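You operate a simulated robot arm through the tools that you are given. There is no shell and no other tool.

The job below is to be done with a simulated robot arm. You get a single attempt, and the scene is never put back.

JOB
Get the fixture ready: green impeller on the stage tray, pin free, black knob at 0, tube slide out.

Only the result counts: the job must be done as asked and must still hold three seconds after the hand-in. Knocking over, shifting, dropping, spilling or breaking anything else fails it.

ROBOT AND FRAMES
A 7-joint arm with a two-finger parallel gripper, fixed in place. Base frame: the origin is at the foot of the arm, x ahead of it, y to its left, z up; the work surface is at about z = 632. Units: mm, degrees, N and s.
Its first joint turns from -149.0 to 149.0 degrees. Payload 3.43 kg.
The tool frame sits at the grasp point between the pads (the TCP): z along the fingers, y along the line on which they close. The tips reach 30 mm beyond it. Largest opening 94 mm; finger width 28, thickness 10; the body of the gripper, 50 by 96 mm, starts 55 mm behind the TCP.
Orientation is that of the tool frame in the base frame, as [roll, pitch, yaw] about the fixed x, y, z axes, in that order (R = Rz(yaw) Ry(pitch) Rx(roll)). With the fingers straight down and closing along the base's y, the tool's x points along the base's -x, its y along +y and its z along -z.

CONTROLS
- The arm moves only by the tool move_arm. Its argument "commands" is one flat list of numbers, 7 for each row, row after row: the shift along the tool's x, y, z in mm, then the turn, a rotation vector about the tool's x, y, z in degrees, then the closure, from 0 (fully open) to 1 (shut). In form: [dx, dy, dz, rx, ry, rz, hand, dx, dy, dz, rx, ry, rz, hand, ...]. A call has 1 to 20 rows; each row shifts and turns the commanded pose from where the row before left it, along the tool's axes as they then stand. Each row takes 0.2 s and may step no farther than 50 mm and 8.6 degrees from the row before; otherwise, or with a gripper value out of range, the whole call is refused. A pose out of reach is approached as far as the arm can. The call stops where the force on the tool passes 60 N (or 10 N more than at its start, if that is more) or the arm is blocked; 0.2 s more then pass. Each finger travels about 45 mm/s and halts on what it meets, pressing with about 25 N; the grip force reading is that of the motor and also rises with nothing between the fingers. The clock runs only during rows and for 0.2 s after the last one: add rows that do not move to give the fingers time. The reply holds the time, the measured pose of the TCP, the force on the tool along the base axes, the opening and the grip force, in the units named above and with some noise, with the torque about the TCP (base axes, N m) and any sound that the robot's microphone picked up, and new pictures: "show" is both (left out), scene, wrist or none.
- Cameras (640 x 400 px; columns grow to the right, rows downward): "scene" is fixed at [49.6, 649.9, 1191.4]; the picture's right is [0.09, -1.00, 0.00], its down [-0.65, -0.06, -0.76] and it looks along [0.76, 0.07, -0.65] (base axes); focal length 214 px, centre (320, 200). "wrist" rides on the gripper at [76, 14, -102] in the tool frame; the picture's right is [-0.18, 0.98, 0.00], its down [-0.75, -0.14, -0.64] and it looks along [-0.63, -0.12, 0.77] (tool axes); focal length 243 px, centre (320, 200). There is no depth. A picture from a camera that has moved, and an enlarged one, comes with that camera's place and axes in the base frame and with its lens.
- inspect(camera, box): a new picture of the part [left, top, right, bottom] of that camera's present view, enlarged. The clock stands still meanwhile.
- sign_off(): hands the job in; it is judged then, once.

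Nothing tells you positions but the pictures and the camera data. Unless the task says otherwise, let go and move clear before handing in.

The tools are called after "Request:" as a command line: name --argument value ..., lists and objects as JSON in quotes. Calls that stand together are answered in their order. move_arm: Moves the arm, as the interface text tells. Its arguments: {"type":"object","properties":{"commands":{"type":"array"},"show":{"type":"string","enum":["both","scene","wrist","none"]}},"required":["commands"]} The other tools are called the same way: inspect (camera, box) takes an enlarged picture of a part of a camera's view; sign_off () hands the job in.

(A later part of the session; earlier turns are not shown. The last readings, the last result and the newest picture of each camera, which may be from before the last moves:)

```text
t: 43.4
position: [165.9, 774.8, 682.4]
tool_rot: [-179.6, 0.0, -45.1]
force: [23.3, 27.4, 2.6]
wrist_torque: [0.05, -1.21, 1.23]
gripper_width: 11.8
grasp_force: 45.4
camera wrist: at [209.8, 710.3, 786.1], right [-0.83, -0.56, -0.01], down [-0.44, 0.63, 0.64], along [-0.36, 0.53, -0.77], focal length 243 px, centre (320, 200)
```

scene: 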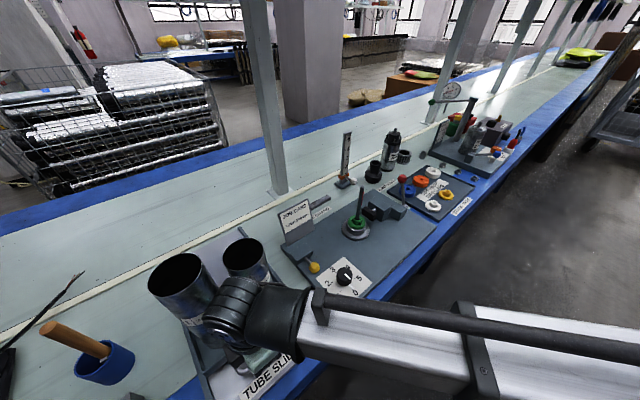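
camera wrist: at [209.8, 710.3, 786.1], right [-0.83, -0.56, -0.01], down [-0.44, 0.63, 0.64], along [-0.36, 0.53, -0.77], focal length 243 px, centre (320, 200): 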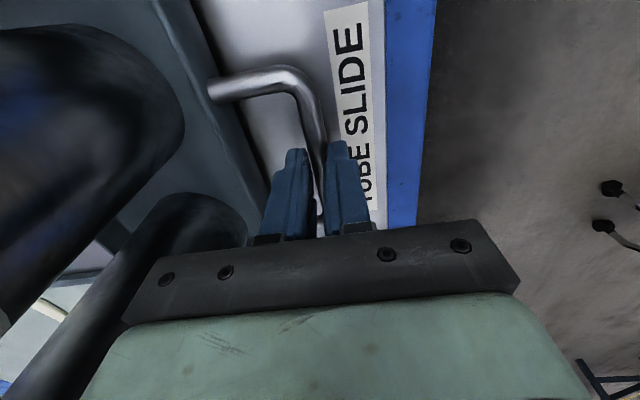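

A firm stop at about 200 mm of travel means the slide is fully out. I'll take off the pull, open the fingers and lift straight up.

Request:
move_arm --commands '[0, -3.5, 0, 0, 0, 0, 0.95, 0, 0, 0, 0, 0, 0, 0.8, 0, 0, 0, 0, 0, 0, 0.64, 0, 0, 0, 0, 0, 0, 0.64, 0, 0, -15, 0, 0, 0, 0.64, 0, 0, -30, 0, 0, 0, 0.64, 0, 0, -35, 0, 0, 0, 0.64, 0, 0, -35, 0, 0, 0, 0.64, 0, 0, 0, 0, 0, 0, 0.64]'

Request:
inspect --camera "wrist" --box '[180, 0, 440, 220]'

```text
t: 45.4
position: [167.5, 774.9, 799.9]
tool_rot: [-179.9, 0.0, -45.0]
force: [-0.5, 0.2, 0.1]
wrist_torque: [-0.03, -0.05, 0.03]
gripper_width: 33.5
grasp_force: 0.1
camera wrist: at [210.2, 710.8, 902.1], right [-0.83, -0.56, 0.0], down [-0.43, 0.63, 0.64], along [-0.36, 0.53, -0.77], focal length 243 px, centre (320, 200)
```

scene: 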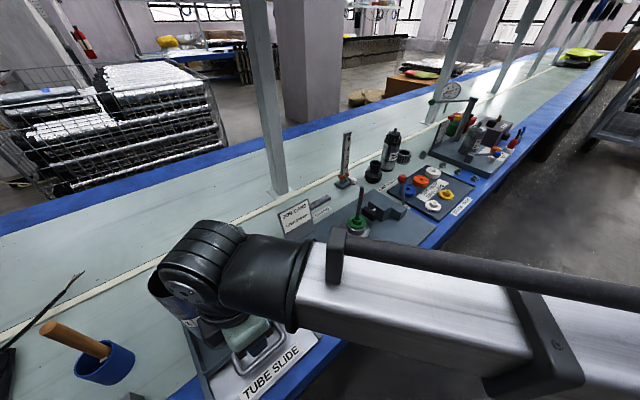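
wrist: 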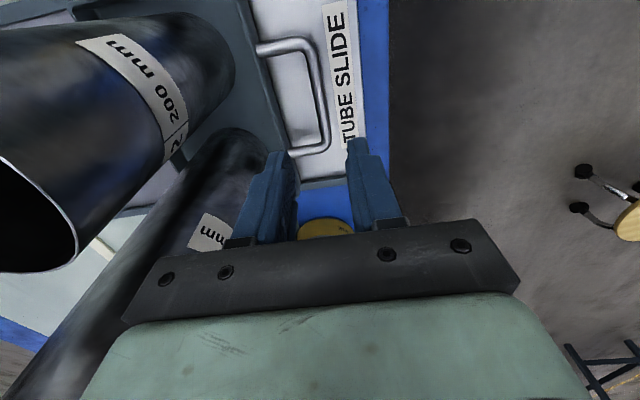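

```text
1.82 times, centred on (310, 110) of wrist
camera zoom: at [210.2, 710.8, 902.1], right [-0.83, -0.56, 0.0], down [-0.43, 0.63, 0.64], along [-0.36, 0.53, -0.77], focal length 441 px, centre (338, 364)
```

zoom: 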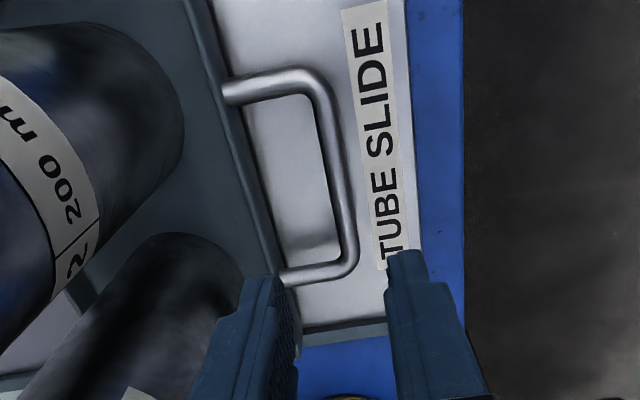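

The slide is out and the handle is free. I'll move right and up, away from the tubes, rotate back to the bench-aligned yaw, and go to view the green impeller.

Request:
move_arm --commands '[40, 0, -15, 0, 0, 0, 0.5, 45, 0, -10, 0, 0, 0, 0.3, 45, 0, -10, 0, 0, 0, 0.1, 45, 0, -5, 0, 0, 0, 0, 45, 0, -5, 0, 0, 0, 0, 45, 0, -5, 0, 0, 0, 0, 45, 0, 0, 0, 0, 0, 0, 45, 0, 0, 0, 0, 0, 0, 0, 0, 0, 0, 0, 7.5, 0, 0, 0, 0, 0, 0, 7.5, 0, 0, 0, 0, 0, 0, 7.5, 0, 0, 0, 0, 0, 0, 7.5, 0, 0, 0, 0, 0, 0, 7.5, 0, 0, 0, 0, 0, 0, 7.5, 0, 0, 0, 0, 0, 0, 7.5, 0, 0, 0, 0, 0, 0, 7.5, 0, 0, 0, 0, 0, 0, 7.5, 0, 0, 0, 0, 0, 0, 7.5, 0, 0, 0, 0, 0, 0, 7.5, 0, 0, 0, 0, 0, 0, 7.5, 0]'

```text
t: 49.6
position: [417.3, 523.0, 849.2]
tool_rot: [-180.0, 0.0, -135.1]
force: [-0.1, -0.2, -0.6]
wrist_torque: [0.04, -0.01, 0.02]
gripper_width: 94.3
grasp_force: 0.0
camera wrist: at [353.5, 479.9, 951.3], right [-0.56, 0.83, 0.0], down [0.63, 0.43, 0.64], along [0.53, 0.36, -0.77], focal length 243 px, centre (320, 200)
```

scene: 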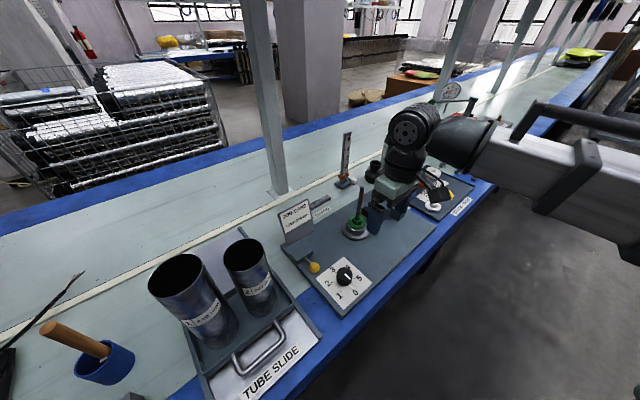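
wrist: 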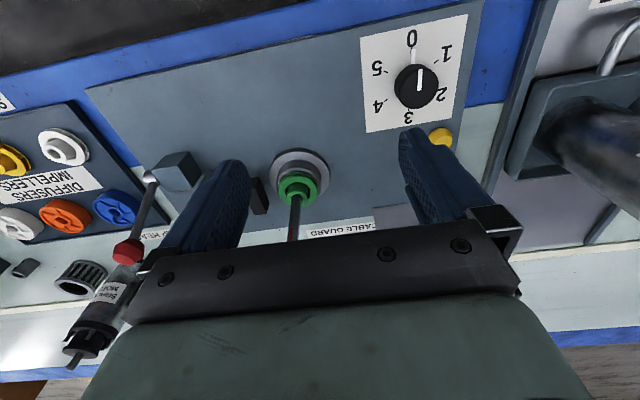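

The slide is visibly pulled out with both tubes standing. Now I'll study the green impeller, shaft and clamp jaw from both cameras.

Request:
inspect --camera "wrist" --box '[240, 140, 350, 245]'

Request:
inspect --camera "scene" --box '[330, 180, 400, 245]'

Request:
inspect --camera "scene" --box '[140, 220, 400, 400]'

```text
3.81 times, centred on (295, 192) of wrist
camera zoom: at [353.5, 479.9, 951.3], right [-0.56, 0.83, 0.0], down [0.63, 0.43, 0.64], along [0.53, 0.36, -0.77], focal length 924 px, centre (415, 229)
```

zoom: 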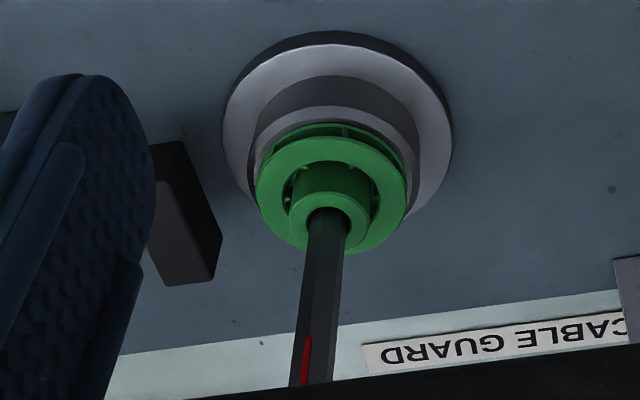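

```text
6.15 times, centred on (365, 212) of scene
camera zoom: at [49.6, 649.9, 1191.4], right [0.09, -1.0, 0.0], down [-0.65, -0.06, -0.76], along [0.76, 0.07, -0.65], focal length 1320 px, centre (43, 123)
```

zoom: 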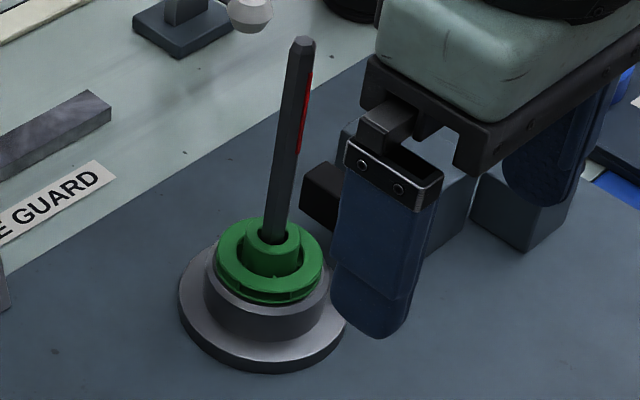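

```text
2.22 times, centred on (270, 310) of scene
camera zoom: at [49.6, 649.9, 1191.4], right [0.09, -1.0, 0.0], down [-0.65, -0.06, -0.76], along [0.76, 0.07, -0.65], focal length 477 px, centre (431, -44)
```

zoom: 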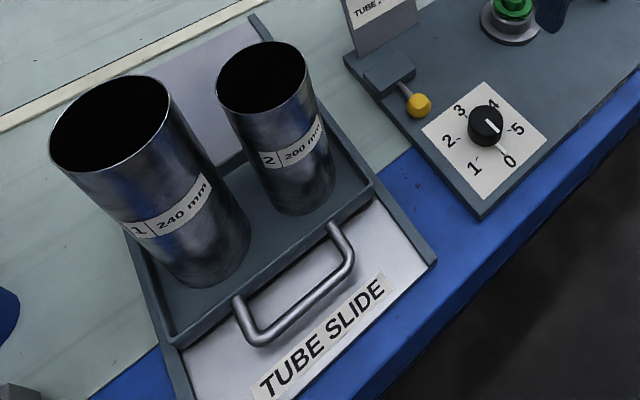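

Both the shaft (about 170 mm tall) and the nearby jaw limit access, so I'll look closer at the jaw gap and impeller heights.

Request:
inspect --camera "wrist" --box '[250, 150, 330, 215]'

Request:
inspect --camera "scene" --box '[335, 205, 385, 245]'

```text
6.15 times, centred on (290, 182) of wrist
camera zoom: at [353.5, 479.9, 951.3], right [-0.56, 0.83, 0.0], down [0.63, 0.43, 0.64], along [0.53, 0.36, -0.77], focal length 1493 px, centre (505, 308)
```

zoom: 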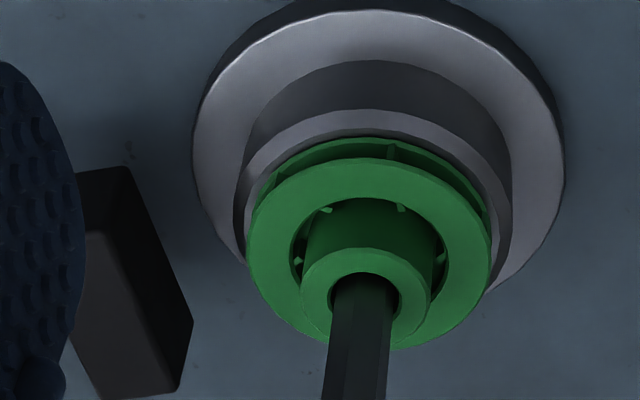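

```text
10.00 times, centred on (360, 225) of scene
camera zoom: at [49.6, 649.9, 1191.4], right [0.09, -1.0, 0.0], down [-0.65, -0.06, -0.76], along [0.76, 0.07, -0.65], focal length 2145 px, centre (-80, -50)
```

zoom: 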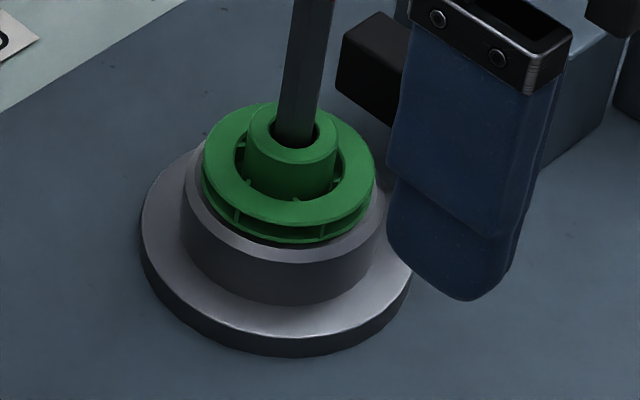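

I estimate the impeller axis at about n = 790, s = -23, the rim about 56 mm across, the collar top near z = 681 and the shaft top near z = 826. A vertical grasp would hit the shaft, and the jaw sits on the +s side. So I'll come in tilted 40° from the left-front, turning the wrist first at a safe height.

Request:
move_arm --commands '[0, 0, 0, 0, 0, 7.5, 0.23, 0, 0, 0, 0, 0, 7.5, 0.23, 0, 0, 0, 0, 0, 7.5, 0.23, 0, 0, 0, 0, 0, 7.5, 0.23, 0, 0, 0, 0, 0, 7.5, 0.23, 0, 0, 0, 0, 0, 7.5, 0.23, 0, 0, 0, 0, 0, 7.5, 0.23, 0, 0, 0, 0, 0, 7.5, 0.23, 0, 0, 0, 0, -8, 0, 0.23, 0, 0, 0, 0, -8, 0, 0.23, 0, 0, 0, 0, -8, 0, 0.23, 0, 0, 0, 0, -8, 0, 0.23, 0, 0, 0, 0, -8, 0, 0.23, 0, 0, 0, 0, 0, 0, 0.23]'

```text
t: 52.6
position: [418.1, 523.1, 848.5]
tool_rot: [-180.0, 40.1, 165.0]
force: [0.4, 0.3, 0.6]
wrist_torque: [0.0, 0.01, 0.0]
gripper_width: 72.3
grasp_force: 0.0
camera wrist: at [301.3, 569.7, 878.1], right [0.39, 0.91, 0.12], down [0.12, -0.18, 0.98], along [0.91, -0.37, -0.18], focal length 243 px, centre (320, 200)
```

scene: 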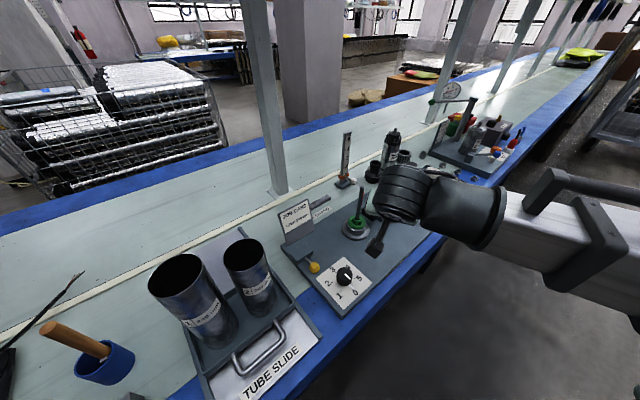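
wrist: 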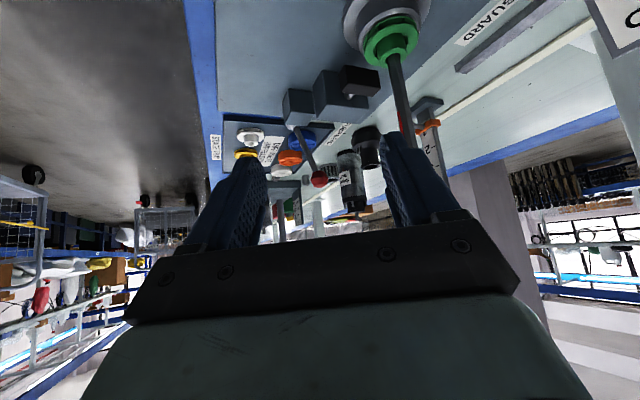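

The wrist turned without trouble. The scene view of the impeller and jaw is now unobstructed, so I'll take precise crops.

Request:
inspect --camera "scene" --box '[330, 175, 400, 245]'

Request:
inspect --camera "wrist" --box '[260, 0, 460, 140]'

```text
5.71 times, centred on (365, 210) of scene
camera zoom: at [49.6, 649.9, 1191.4], right [0.09, -1.0, 0.0], down [-0.65, -0.06, -0.76], along [0.76, 0.07, -0.65], focal length 1226 px, centre (63, 143)
```

zoom: 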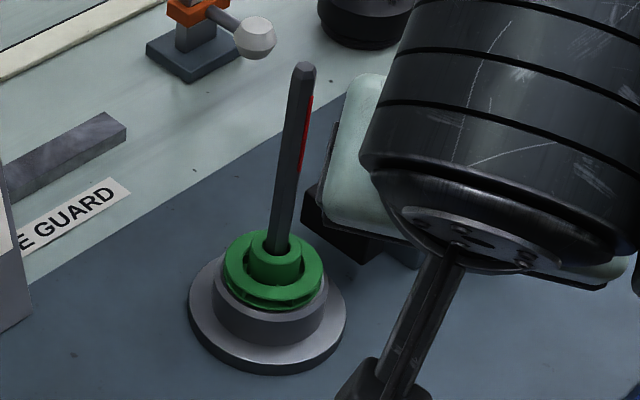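

```text
2.86 times, centred on (360, 70) of wrist
camera zoom: at [301.3, 569.7, 878.1], right [0.39, 0.91, 0.12], down [0.12, -0.18, 0.98], along [0.91, -0.37, -0.18], focal length 693 px, centre (206, 571)
```

zoom: 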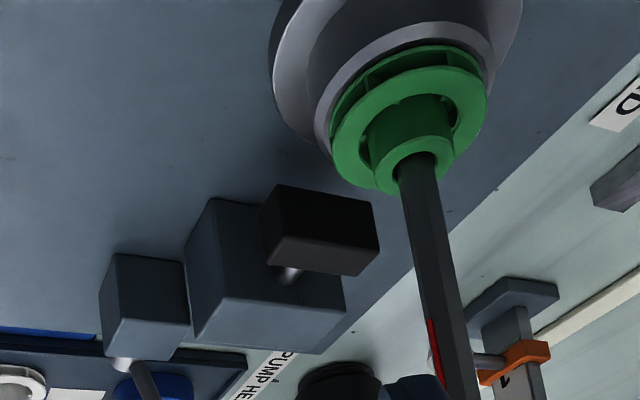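

The jaw sits just beside and above the rim on the +s side, so the left-front approach should clear it. I'll move to a pre-grasp pose about 90 mm back along the tool axis.

Request:
move_arm --commands '[5.3, 27.5, 0, 0, 0, 0, 0.23, 5.3, 27.5, 0, 0, 0, 0, 0.23, 5.3, 27.5, 0, 0, 0, 0, 0.23, 0, 0, 26, 0, 0, 0, 0.23, 0, 0, 26, 0, 0, 0, 0.23, 0, 0, 26, 0, 0, 0, 0.23, 0, 0, 0, 0, 0, 0, 0.23]'

Request:
inspect --camera "wrist" --box '[220, 20, 440, 230]'

Request:
inspect --camera "scene" --box '[320, 160, 400, 250]'

```text
t: 54.2
position: [475.8, 594.1, 778.9]
tool_rot: [-180.0, 40.0, 165.0]
force: [-0.9, -0.4, -0.8]
wrist_torque: [-0.03, 0.03, -0.01]
gripper_width: 72.3
grasp_force: 0.0
camera wrist: at [359.6, 640.0, 808.2], right [0.39, 0.91, 0.12], down [0.12, -0.18, 0.98], along [0.91, -0.37, -0.18], focal length 243 px, centre (320, 200)
```

scene: 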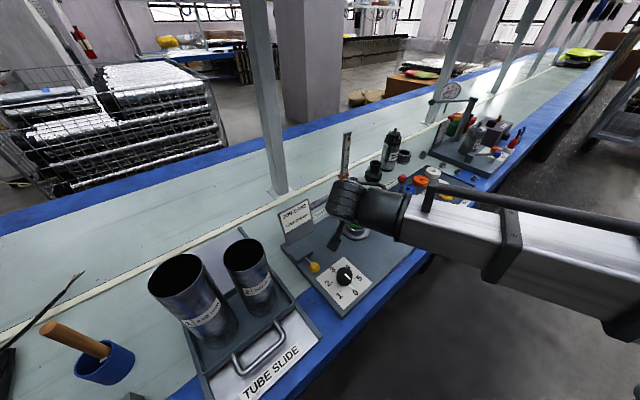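
wrist: 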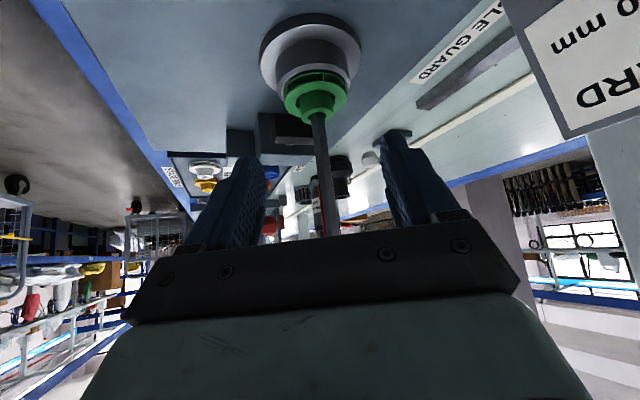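

```text
1.90 times, centred on (330, 125) of wrist
camera zoom: at [359.6, 640.0, 808.2], right [0.39, 0.91, 0.12], down [0.12, -0.18, 0.98], along [0.91, -0.37, -0.18], focal length 462 px, centre (301, 343)
```

zoom: 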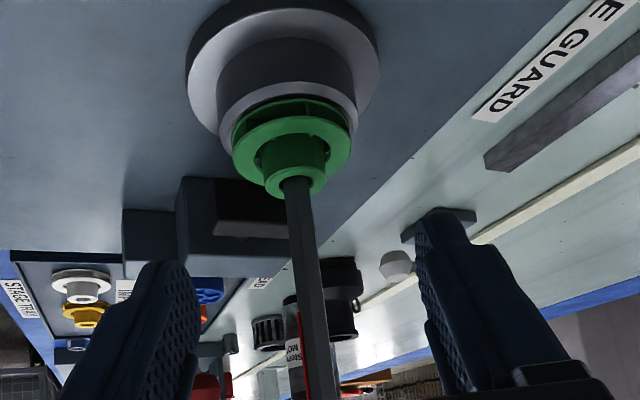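

```text
4.44 times, centred on (360, 205) of scene
camera zoom: at [49.6, 649.9, 1191.4], right [0.09, -1.0, 0.0], down [-0.65, -0.06, -0.76], along [0.76, 0.07, -0.65], focal length 953 px, centre (142, 178)
```

zoom: 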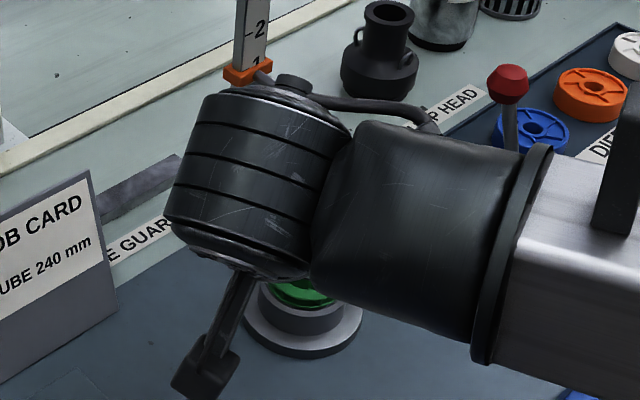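

Camera and geometry agree well now: the axis is about 2 mm to the tool's -y side. I'll advance 60 mm along the tool axis with that correction and look again.

Request:
move_arm --commands '[1.2, -2, 0, 0, 0, 0, 0.23, 0, 0, 20, 0, 0, 0, 0.23, 0, 0, 20, 0, 0, 0, 0.23, 0, 0, 20, 0, 0, 0, 0.23, 0, 0, 0, 0, 0, 0, 0.23]'

Request:
inspect --camera "wrist" --box '[220, 40, 440, 230]'

Request:
inspect --camera "scene" --box '[320, 160, 400, 250]'

```text
t: 55.4
position: [512.5, 581.6, 731.2]
tool_rot: [180.0, 40.0, 165.1]
force: [1.1, 0.2, -0.4]
wrist_torque: [0.01, 0.0, -0.02]
gripper_width: 72.4
grasp_force: 0.0
camera wrist: at [396.1, 628.0, 761.1], right [0.39, 0.91, 0.12], down [0.12, -0.18, 0.98], along [0.91, -0.37, -0.18], focal length 243 px, centre (320, 200)
```

scene: 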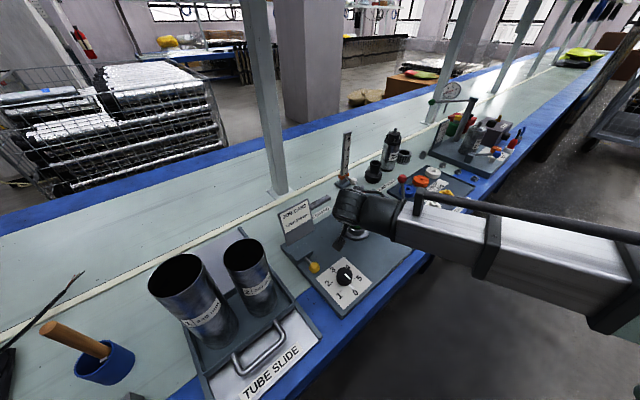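
wrist: 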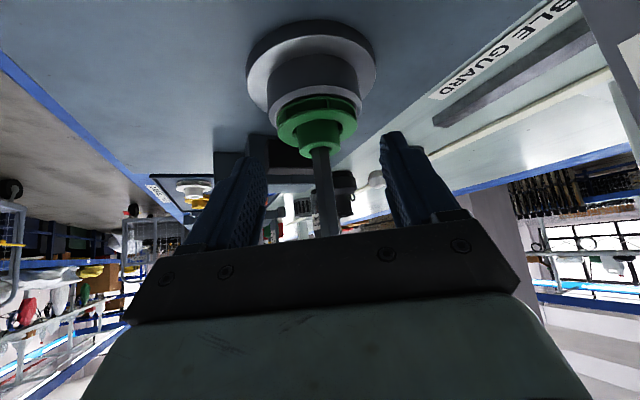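

```text
2.11 times, centred on (330, 135) of wrist
camera zoom: at [396.1, 628.0, 761.1], right [0.39, 0.91, 0.12], down [0.12, -0.18, 0.98], along [0.91, -0.37, -0.18], focal length 511 px, centre (299, 337)
```

zoom: 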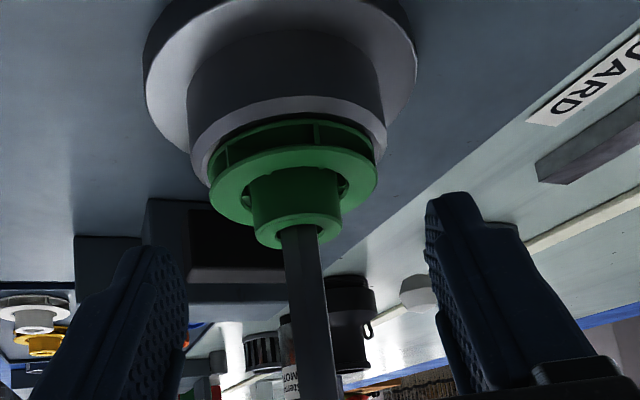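

```text
4.44 times, centred on (360, 205) of scene
camera zoom: at [49.6, 649.9, 1191.4], right [0.09, -1.0, 0.0], down [-0.65, -0.06, -0.76], along [0.76, 0.07, -0.65], focal length 953 px, centre (142, 178)
```

zoom: 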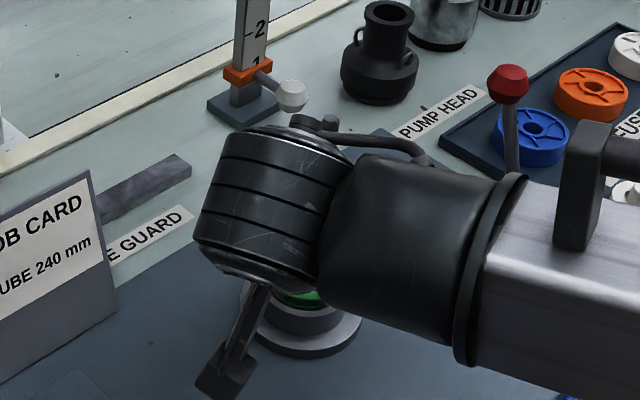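

Alignment is good, with about 1 mm of lateral error. I'll advance the remaining 34 mm so the fingertips straddle the rim just above the collar.

Request:
move_arm --commands '[2, -1, 0, 0, 0, 0, 0.23, 0, 0, 12, 0, 0, 0, 0.23, 0, 0, 12, 0, 0, 0, 0.23, 0, 0, 8, 0, 0, 0, 0.23, 0, 0, 0, 0, 0, 0, 0.23]' --show "wrist"

Request:
inspect --camera "wrist" --box '[220, 60, 420, 220]'

```text
t: 56.6
position: [528.6, 576.3, 706.3]
tool_rot: [179.9, 40.1, 165.0]
force: [0.2, 0.2, -0.2]
wrist_torque: [-0.02, 0.04, -0.01]
gripper_width: 72.4
grasp_force: 0.2
camera wrist: at [413.7, 622.2, 735.5], right [0.39, 0.91, 0.12], down [0.12, -0.18, 0.98], along [0.91, -0.37, -0.18], focal length 243 px, centre (320, 200)
```

wrist: 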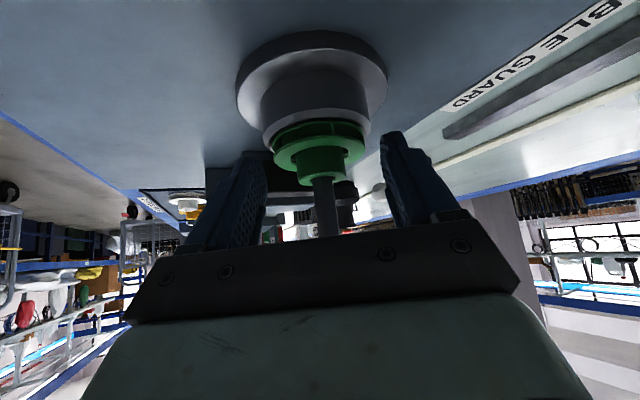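

```text
2.50 times, centred on (320, 140) of wrist
camera zoom: at [413.7, 622.2, 735.5], right [0.39, 0.91, 0.12], down [0.12, -0.18, 0.98], along [0.91, -0.37, -0.18], focal length 606 px, centre (320, 350)
```

zoom: 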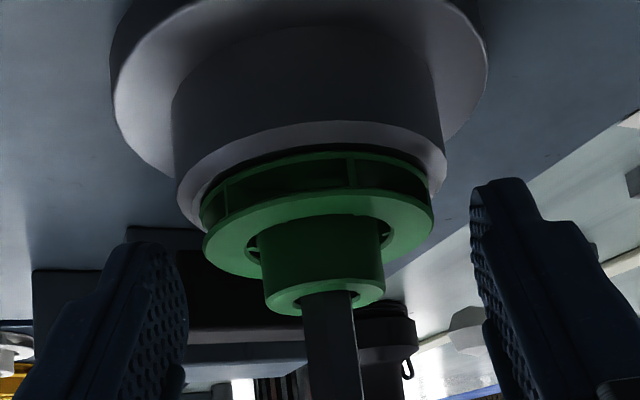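

The fingertips overlap only the top shroud so far. I'll lower about 4.5 mm more, then close and read the width: about 56 mm means the rim, about 68 mm would mean the collar.

Request:
move_arm --commands '[1.0, 0, 2, 0, 0, 0, 0.23, 1.1, 0, 2.1, 0, 0, 0, 0.23, 0, 0, 0, 0, 0, 0, 0.3, 0, 0, 0, 0, 0, 0, 0.37, 0, 0, 0, 0, 0, 0, 0.4, 0, 0, 0, 0, 0, 0, 0.4]' --show "wrist"

Request:
inspect --camera "wrist" --box '[220, 60, 420, 220]'

```text
t: 58.0
position: [530.7, 575.0, 701.7]
tool_rot: [-179.9, 40.0, 165.1]
force: [2.0, -0.5, -2.0]
wrist_torque: [0.36, -0.18, 0.27]
gripper_width: 64.1
grasp_force: 44.5
camera wrist: at [414.5, 622.1, 731.0], right [0.39, 0.91, 0.12], down [0.12, -0.18, 0.98], along [0.91, -0.37, -0.18], focal length 243 px, centre (320, 200)
```

wrist: 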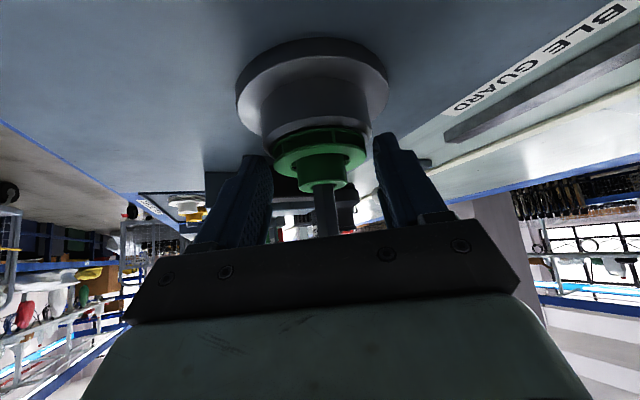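

```text
2.50 times, centred on (320, 140) of wrist
camera zoom: at [414.5, 622.1, 731.0], right [0.39, 0.91, 0.12], down [0.12, -0.18, 0.98], along [0.91, -0.37, -0.18], focal length 606 px, centre (320, 350)
```

zoom: 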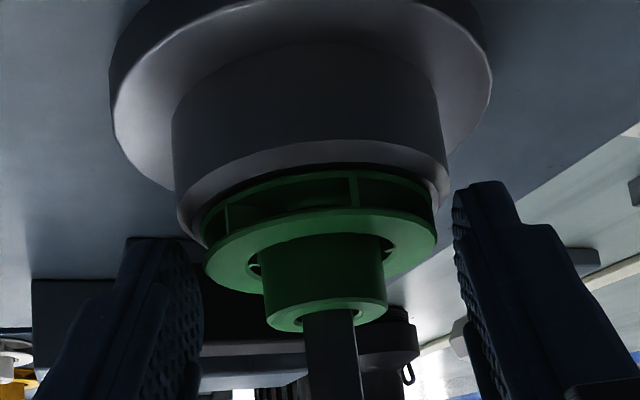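

Width 64 mm means the tips caught the collar's chamfer, so I'm slightly low. I'll open, rise about 3.5 mm and close again.

Request:
move_arm --commands '[0, 0, 0, 0, 0, 0, 0.25, 0, 0, 0, 0, 0, 0, 0.23, -2.3, 0, -2.7, 0, 0, 0, 0.23, 0, 0, 0, 0, 0, 0, 0.23, 0, 0, 0, 0, 0, 0, 0.3, 0, 0, 0, 0, 0, 0, 0.37, 0, 0, 0, 0, 0, 0, 0.42, 0, 0, 0, 0, 0, 0, 0.42]' --show "wrist"

Request:
inspect --camera "wrist" --box '[220, 60, 420, 220]'

```text
t: 59.8
position: [529.6, 576.5, 705.1]
tool_rot: [179.9, 40.0, 165.1]
force: [0.4, 4.5, 4.1]
wrist_torque: [0.09, 0.02, -0.04]
gripper_width: 58.8
grasp_force: 45.3
camera wrist: at [414.3, 622.3, 734.9], right [0.39, 0.91, 0.12], down [0.12, -0.18, 0.98], along [0.91, -0.37, -0.18], focal length 243 px, centre (320, 200)
```

wrist: 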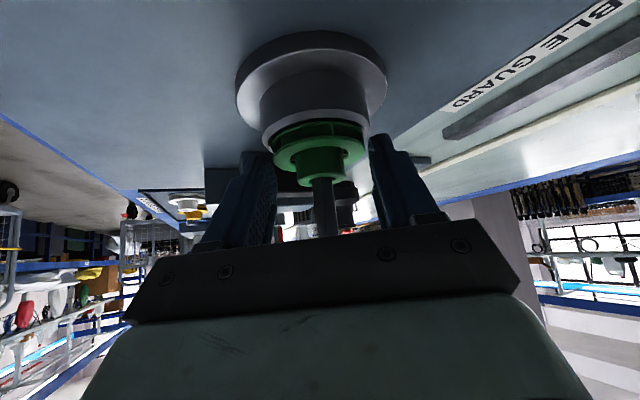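

```text
2.50 times, centred on (320, 140) of wrist
camera zoom: at [414.3, 622.3, 734.9], right [0.39, 0.91, 0.12], down [0.12, -0.18, 0.98], along [0.91, -0.37, -0.18], focal length 606 px, centre (320, 350)
```

zoom: 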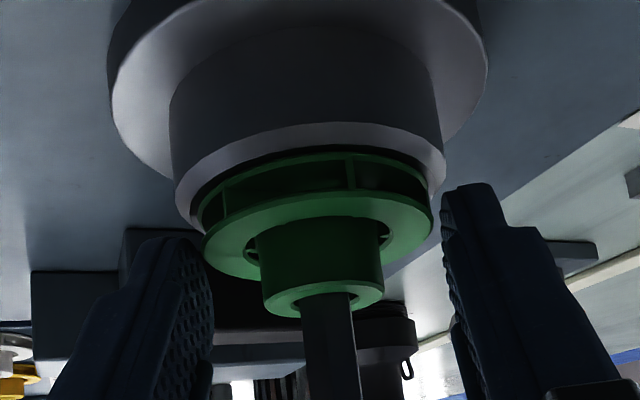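

Width 58.8 mm is probably still the top edge of the chamfer, since the rim should read about 55–56. I'll open slightly, rise another 2.5 mm and retry.

Request:
move_arm --commands '[0, 0, 0, 0, 0, 0, 0.3, 0, 0, 0, 0, 0, 0, 0.3, -1.6, 0, -1.9, 0, 0, 0, 0.3, 0, 0, 0, 0, 0, 0, 0.3, 0, 0, 0, 0, 0, 0, 0.38, 0, 0, 0, 0, 0, 0, 0.45, 0, 0, 0, 0, 0, 0, 0.45, 0, 0, 0, 0, 0, 0, 0.45]' --show "wrist"

Request:
inspect --camera "wrist" --box '[240, 90, 400, 210]'

```text
t: 61.6
position: [530.5, 576.3, 708.3]
tool_rot: [-180.0, 40.0, 165.0]
force: [0.5, -0.5, 1.4]
wrist_torque: [-0.08, 0.03, 0.0]
gripper_width: 52.9
grasp_force: 25.3
camera wrist: at [414.3, 621.7, 737.2], right [0.39, 0.91, 0.12], down [0.12, -0.18, 0.98], along [0.91, -0.37, -0.18], focal length 243 px, centre (320, 200)
```

wrist: 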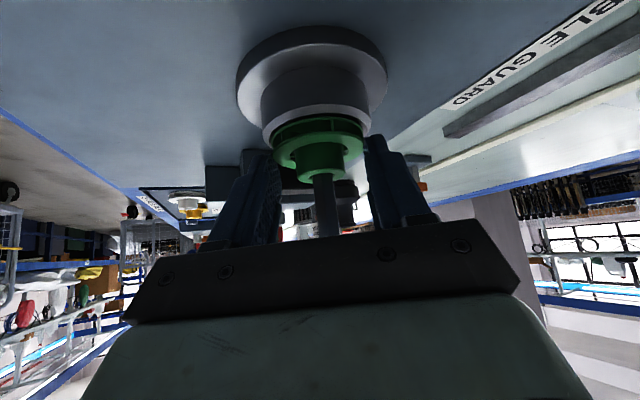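

```text
3.33 times, centred on (320, 150) of wrist
camera zoom: at [414.3, 621.7, 737.2], right [0.39, 0.91, 0.12], down [0.12, -0.18, 0.98], along [0.91, -0.37, -0.18], focal length 809 px, centre (320, 367)
```

zoom: 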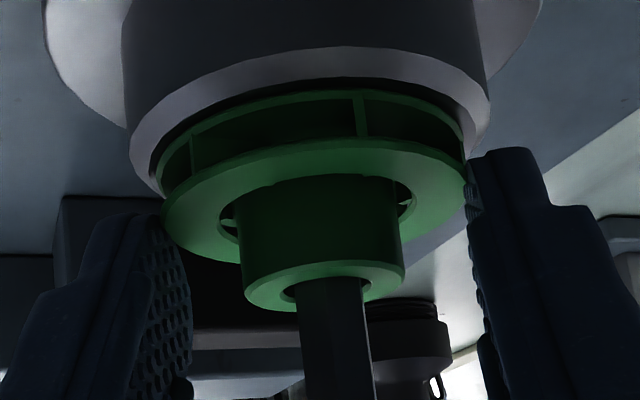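

Width 52.9 mm with both pads visibly on the rim, so I have the impeller. I'll tighten, check for side load, then lift slowly.

Request:
move_arm --commands '[0, 0, 0, 0, 0, 0, 0.55, 0, 0, 0, 0, 0, 0, 0.6, 0, 0, 0, 0, 0, 0, 0.6]' --show "none"

Request:
inspect --camera "wrist" --box '[240, 90, 400, 210]'

```text
t: 62.4
position: [530.8, 577.0, 707.0]
tool_rot: [180.0, 40.0, 164.9]
force: [1.4, -0.6, 2.4]
wrist_torque: [-0.04, -0.04, 0.05]
gripper_width: 53.4
grasp_force: 24.7
```

```text
3.33 times, centred on (320, 150) of wrist
camera zoom: at [414.3, 621.7, 737.2], right [0.39, 0.91, 0.12], down [0.12, -0.18, 0.98], along [0.91, -0.37, -0.18], focal length 809 px, centre (320, 367)
```

zoom: 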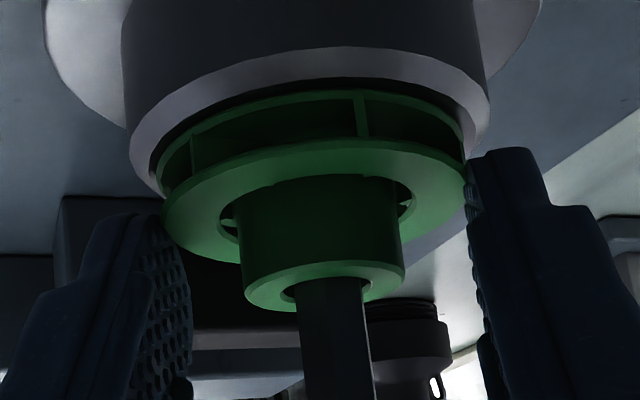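

Grip is stable with no side load. I'll lift 6 mm as a test.

Request:
move_arm --commands '[-1.9, 0, -2.3, 0, 0, 0, 0.6, -1.9, 0, -2.3, 0, 0, 0, 0.6, 0, 0, 0, 0, 0, 0, 0.6]' --show "wrist"

Request:
inspect --camera "wrist" --box '[240, 90, 400, 210]'

```text
t: 63.2
position: [530.5, 576.2, 714.4]
tool_rot: [180.0, 40.0, 165.0]
force: [-0.2, 0.0, -0.3]
wrist_torque: [0.03, 0.0, 0.0]
gripper_width: 53.0
grasp_force: 25.2
camera wrist: at [414.4, 621.9, 743.3], right [0.39, 0.91, 0.12], down [0.12, -0.18, 0.98], along [0.91, -0.37, -0.18], focal length 243 px, centre (320, 200)
```

wrist: 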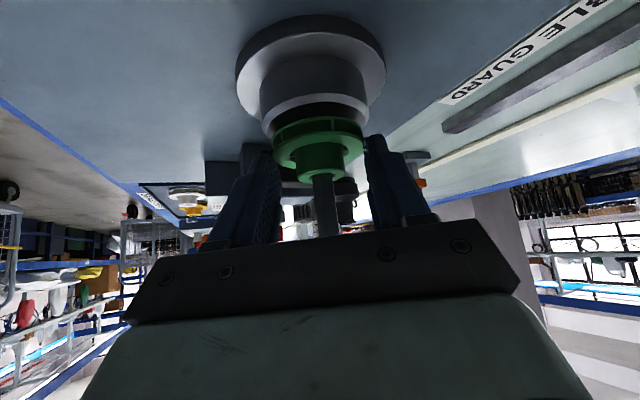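

```text
3.33 times, centred on (320, 150) of wrist
camera zoom: at [414.4, 621.9, 743.3], right [0.39, 0.91, 0.12], down [0.12, -0.18, 0.98], along [0.91, -0.37, -0.18], focal length 809 px, centre (320, 367)
```

zoom: 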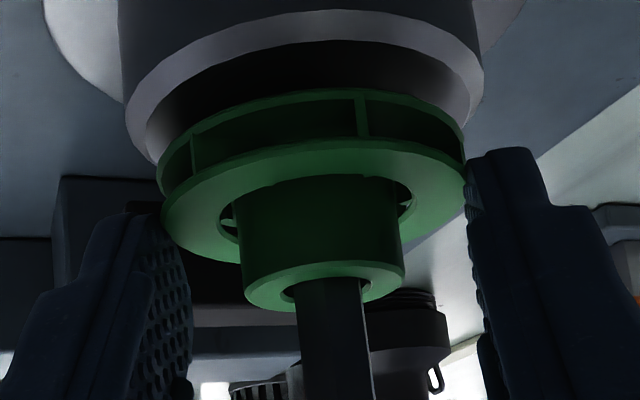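

The impeller rises with the gripper and the shaft stays put. I'll continue straight up the shaft.

Request:
move_arm --commands '[-5.14, 0, -6.13, 0, 0, 0, 0.6, -6.43, 0, -7.66, 0, 0, 0, 0.6, -6.43, 0, -7.66, 0, 0, 0, 0.6, -6.43, 0, -7.66, 0, 0, 0, 0.6, -6.43, 0, -7.66, 0, 0, 0, 0.6, -6.43, 0, -7.66, 0, 0, 0, 0.6, -6.43, 0, -7.66, 0, 0, 0, 0.6, -6.43, 0, -7.66, 0, 0, 0, 0.6, 0, 0, 0, 0, 0, 0, 0.6]'

Request:
inspect --camera "wrist" --box '[220, 60, 420, 230]'

```text
t: 65.2
position: [530.8, 576.1, 791.6]
tool_rot: [180.0, 40.1, 164.9]
force: [-0.5, -0.1, -0.3]
wrist_torque: [-0.04, 0.01, -0.04]
gripper_width: 52.4
grasp_force: 25.6
camera wrist: at [413.9, 622.0, 821.2], right [0.39, 0.91, 0.12], down [0.12, -0.18, 0.98], along [0.91, -0.37, -0.18], focal length 243 px, centre (320, 200)
```

scene: 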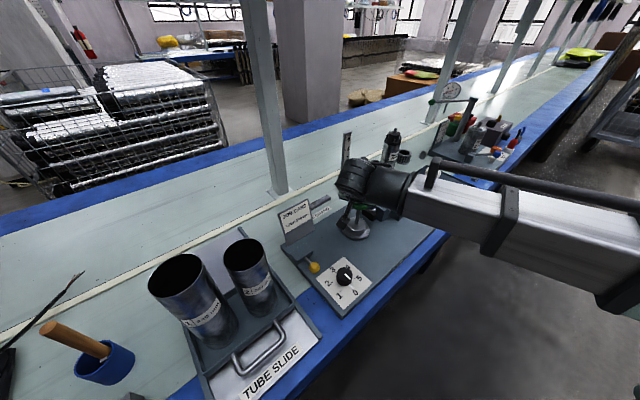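
wrist: 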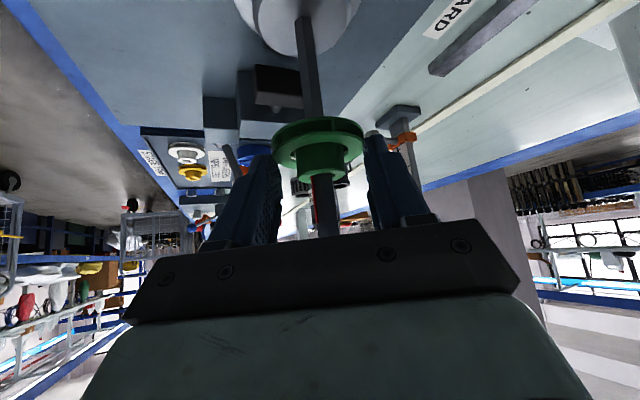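

```text
2.35 times, centred on (320, 145) of wrist
camera zoom: at [413.9, 622.0, 821.2], right [0.39, 0.91, 0.12], down [0.12, -0.18, 0.98], along [0.91, -0.37, -0.18], focal length 571 px, centre (320, 329)
```

zoom: 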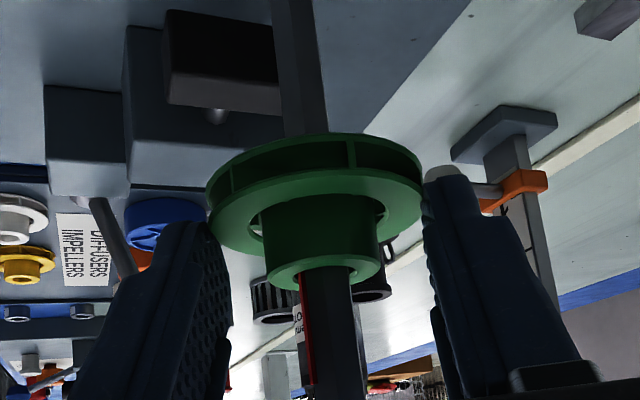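

Still smooth on the shaft. I'll lift another 80 mm to clear the shaft top.

Request:
move_arm --commands '[-6.43, 0, -7.66, 0, 0, 0, 0.6, -6.43, 0, -7.66, 0, 0, 0, 0.6, -6.43, 0, -7.66, 0, 0, 0, 0.6, -6.43, 0, -7.66, 0, 0, 0, 0.6, -6.43, 0, -7.66, 0, 0, 0, 0.6, -6.43, 0, -7.66, 0, 0, 0, 0.6, -6.43, 0, -7.66, 0, 0, 0, 0.6, -6.43, 0, -7.66, 0, 0, 0, 0.6, 0, 0, 0, 0, 0, 0, 0.6]'

Request:
inspect --camera "wrist" --box '[220, 0, 420, 230]'

Request:
inspect --camera "scene" --box '[310, 130, 420, 250]'

```text
t: 67.2
position: [530.1, 575.3, 872.2]
tool_rot: [-180.0, 40.0, 165.0]
force: [0.4, -0.6, -0.2]
wrist_torque: [0.01, 0.02, -0.02]
gripper_width: 52.7
grasp_force: 24.8
camera wrist: at [413.3, 621.9, 901.5], right [0.39, 0.91, 0.12], down [0.12, -0.18, 0.98], along [0.91, -0.37, -0.18], focal length 243 px, centre (320, 200)
```

scene: 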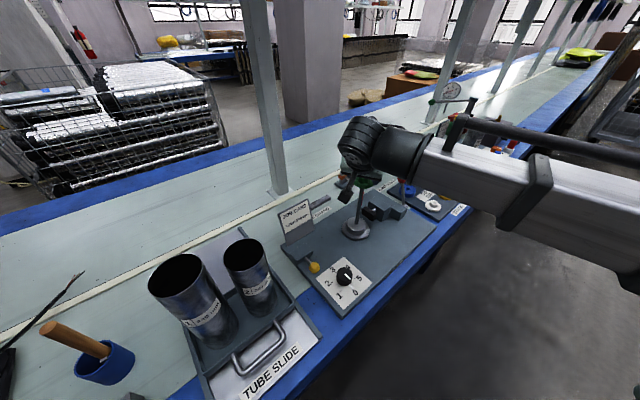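
wrist: 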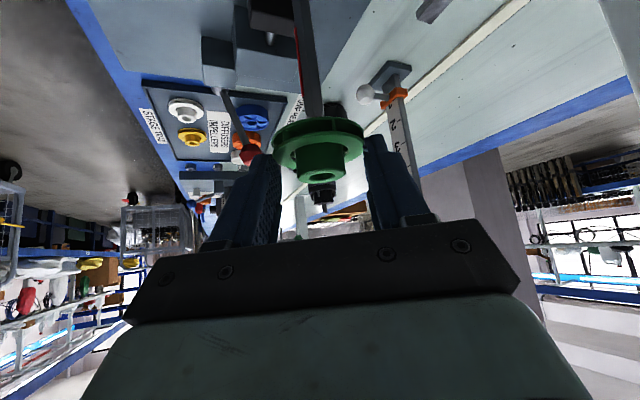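

```text
1.74 times, centred on (320, 115) of wrist
camera zoom: at [413.3, 621.9, 901.5], right [0.39, 0.91, 0.12], down [0.12, -0.18, 0.98], along [0.91, -0.37, -0.18], focal length 422 px, centre (320, 348)
```

zoom: 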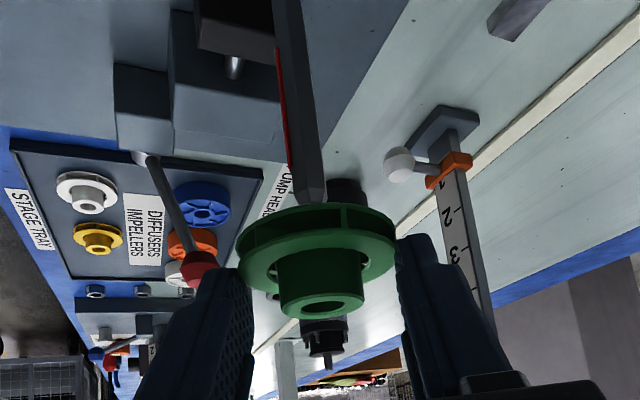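

```text
3.33 times, centred on (365, 190) of scene
camera zoom: at [49.6, 649.9, 1191.4], right [0.09, -1.0, 0.0], down [-0.65, -0.06, -0.76], along [0.76, 0.07, -0.65], focal length 715 px, centre (170, 233)
```

zoom: 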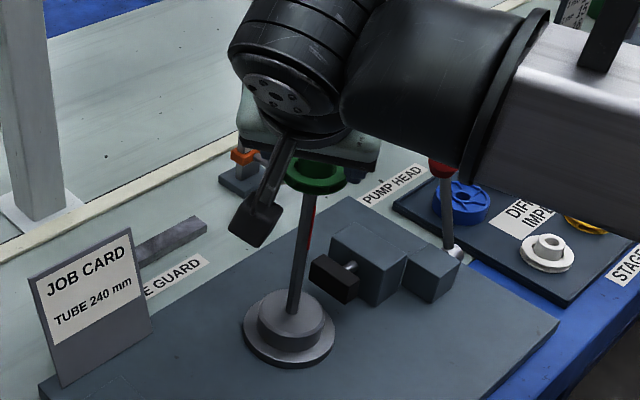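

The shaft tip is now showing just under the impeller. I'll rise another 30 mm to be sure it is clear before moving sideways.

Request:
move_arm --commands '[-6.43, 0, -7.66, 0, 0, 0, 0.6, -6.43, 0, -7.66, 0, 0, 0, 0.6, -6.43, 0, -7.66, 0, 0, 0, 0.6, 0, 0, 0, 0, 0, 0, 0.6]'

Request:
inspect --camera "wrist" --box '[220, 0, 420, 230]'

Request:
inspect --camera "scene" --box '[310, 130, 420, 250]'

```text
t: 68.2
position: [529.4, 576.0, 901.4]
tool_rot: [-180.0, 40.0, 164.9]
force: [-0.3, 0.1, -1.1]
wrist_torque: [-0.01, 0.0, 0.0]
gripper_width: 52.3
grasp_force: 25.0
camera wrist: at [413.4, 622.1, 931.7], right [0.39, 0.91, 0.12], down [0.12, -0.18, 0.98], along [0.91, -0.37, -0.18], focal length 243 px, centre (320, 200)
```

scene: 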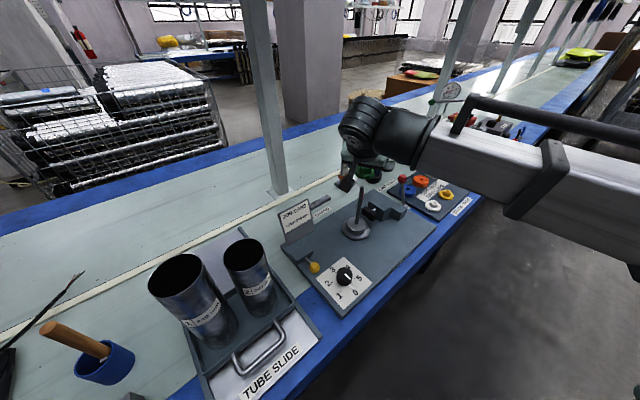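
wrist: 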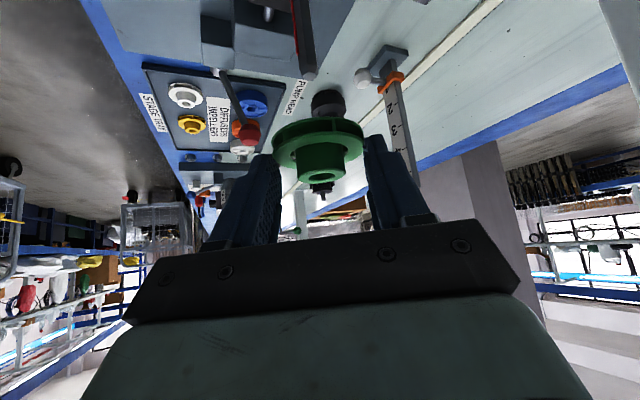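

```text
1.74 times, centred on (320, 115) of wrist
camera zoom: at [413.4, 622.1, 931.7], right [0.39, 0.91, 0.12], down [0.12, -0.18, 0.98], along [0.91, -0.37, -0.18], focal length 422 px, centre (320, 348)
```

zoom: 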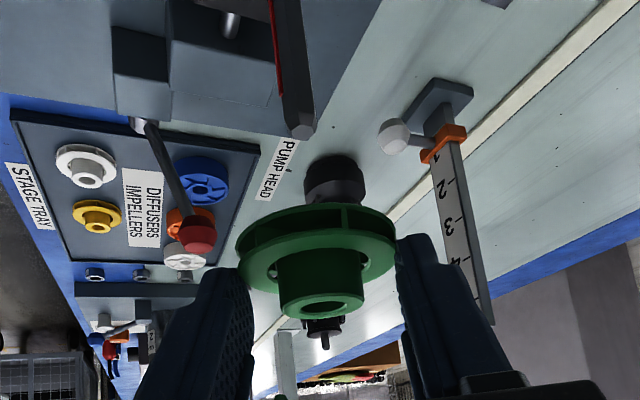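

```text
3.33 times, centred on (365, 190) of scene
camera zoom: at [49.6, 649.9, 1191.4], right [0.09, -1.0, 0.0], down [-0.65, -0.06, -0.76], along [0.76, 0.07, -0.65], focal length 715 px, centre (170, 233)
```

zoom: 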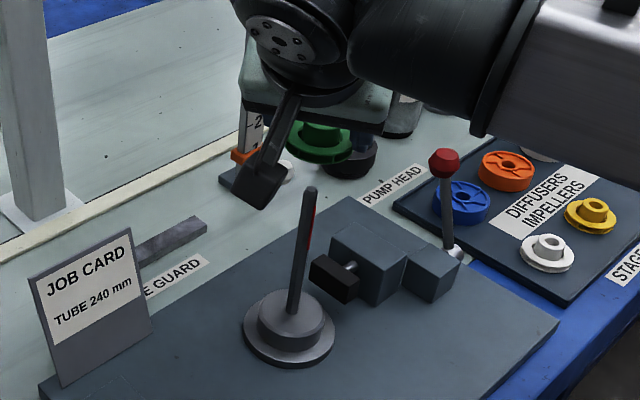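

The impeller is fully clear of the shaft and the fixture is undisturbed. I'll carry it level at this height to above the free slot on the stage tray, beyond the yellow impeller.

Request:
move_arm --commands '[-8, -9.3, 6.7, 0, 0, 0, 0.6, -17.5, -20.33, 14.69, 0, 0, 0, 0.6, -17.5, -20.33, 14.69, 0, 0, 0, 0.6, -17.5, -20.33, 14.69, 0, 0, 0, 0.6, -17.5, -20.33, 14.69, 0, 0, 0, 0.6, -17.5, -20.33, 14.69, 0, 0, 0, 0.6, -17.5, -20.33, 14.69, 0, 0, 0, 0.6, -17.5, -20.33, 14.69, 0, 0, 0, 0.6, -17.5, -20.33, 14.69, 0, 0, 0, 0.6, -17.5, -20.33, 14.69, 0, 0, 0, 0.6, -17.5, -20.33, 14.69, 0, 0, 0, 0.6, -17.5, -20.33, 14.69, 0, 0, 0, 0.6, -17.5, -20.33, 14.69, 0, 0, 0, 0.6, -17.5, -20.33, 14.69, 0, 0, 0, 0.6, -17.5, -20.33, 14.69, 0, 0, 0, 0.6, -17.5, -20.33, 14.69, 0, 0, 0, 0.6, -17.5, -20.33, 14.69, 0, 0, 0, 0.6, -9, -10.7, 7.7, 0, 0, 0, 0.6, 0, 0, 0, 0, 0, 0, 0.6]'

```text
t: 72.2
position: [815.1, 143.2, 900.2]
tool_rot: [180.0, 40.0, 165.0]
force: [0.3, 0.0, 0.1]
wrist_torque: [-0.02, -0.03, 0.0]
gripper_width: 52.5
grasp_force: 25.0
camera wrist: at [699.0, 188.1, 930.4], right [0.39, 0.91, 0.12], down [0.12, -0.18, 0.98], along [0.91, -0.37, -0.18], focal length 243 px, centre (320, 200)
```

scene: 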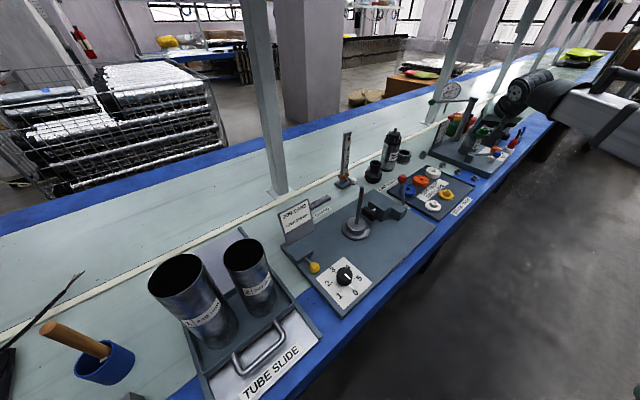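
wrist: 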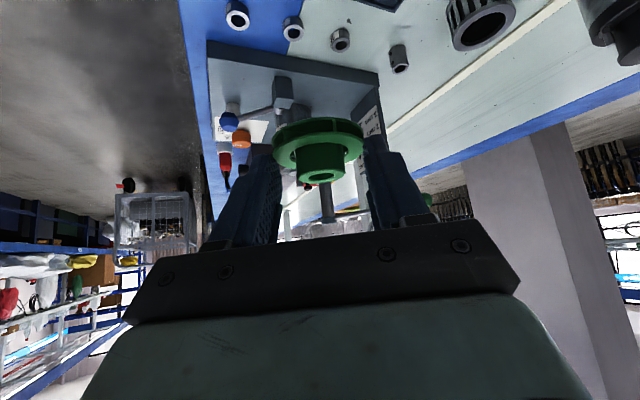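

I'm above the tray area with the impeller held. I'll check the tray layout in the scene view before rotating to a radial approach.

Request:
inspect --camera "scene" --box '[390, 60, 560, 220]'

Request:
inspect --camera "scene" --box '[395, 155, 485, 220]'

Request:
inspect --camera "wrist" --box '[220, 60, 420, 230]'

```text
2.50 times, centred on (475, 140) of scene
camera zoom: at [49.6, 649.9, 1191.4], right [0.09, -1.0, 0.0], down [-0.65, -0.06, -0.76], along [0.76, 0.07, -0.65], focal length 536 px, centre (-68, 350)
```

zoom: 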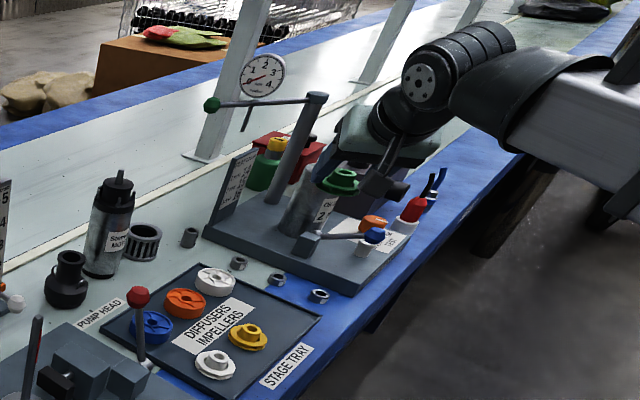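

```text
6.15 times, centred on (440, 188) of scene
camera zoom: at [49.6, 649.9, 1191.4], right [0.09, -1.0, 0.0], down [-0.65, -0.06, -0.76], along [0.76, 0.07, -0.65], focal length 1320 px, centre (-418, 277)
```

zoom: 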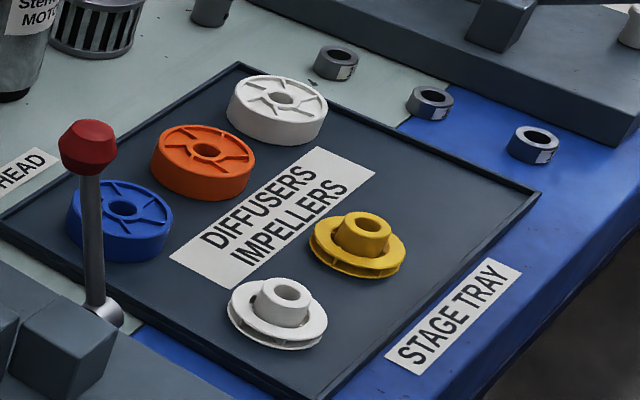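

```text
2.35 times, centred on (320, 145) of wrist
camera zoom: at [699.0, 188.1, 930.4], right [0.39, 0.91, 0.12], down [0.12, -0.18, 0.98], along [0.91, -0.37, -0.18], focal length 571 px, centre (320, 329)
```

zoom: 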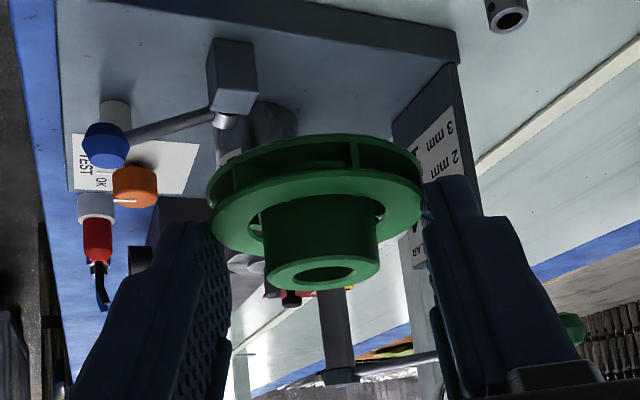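

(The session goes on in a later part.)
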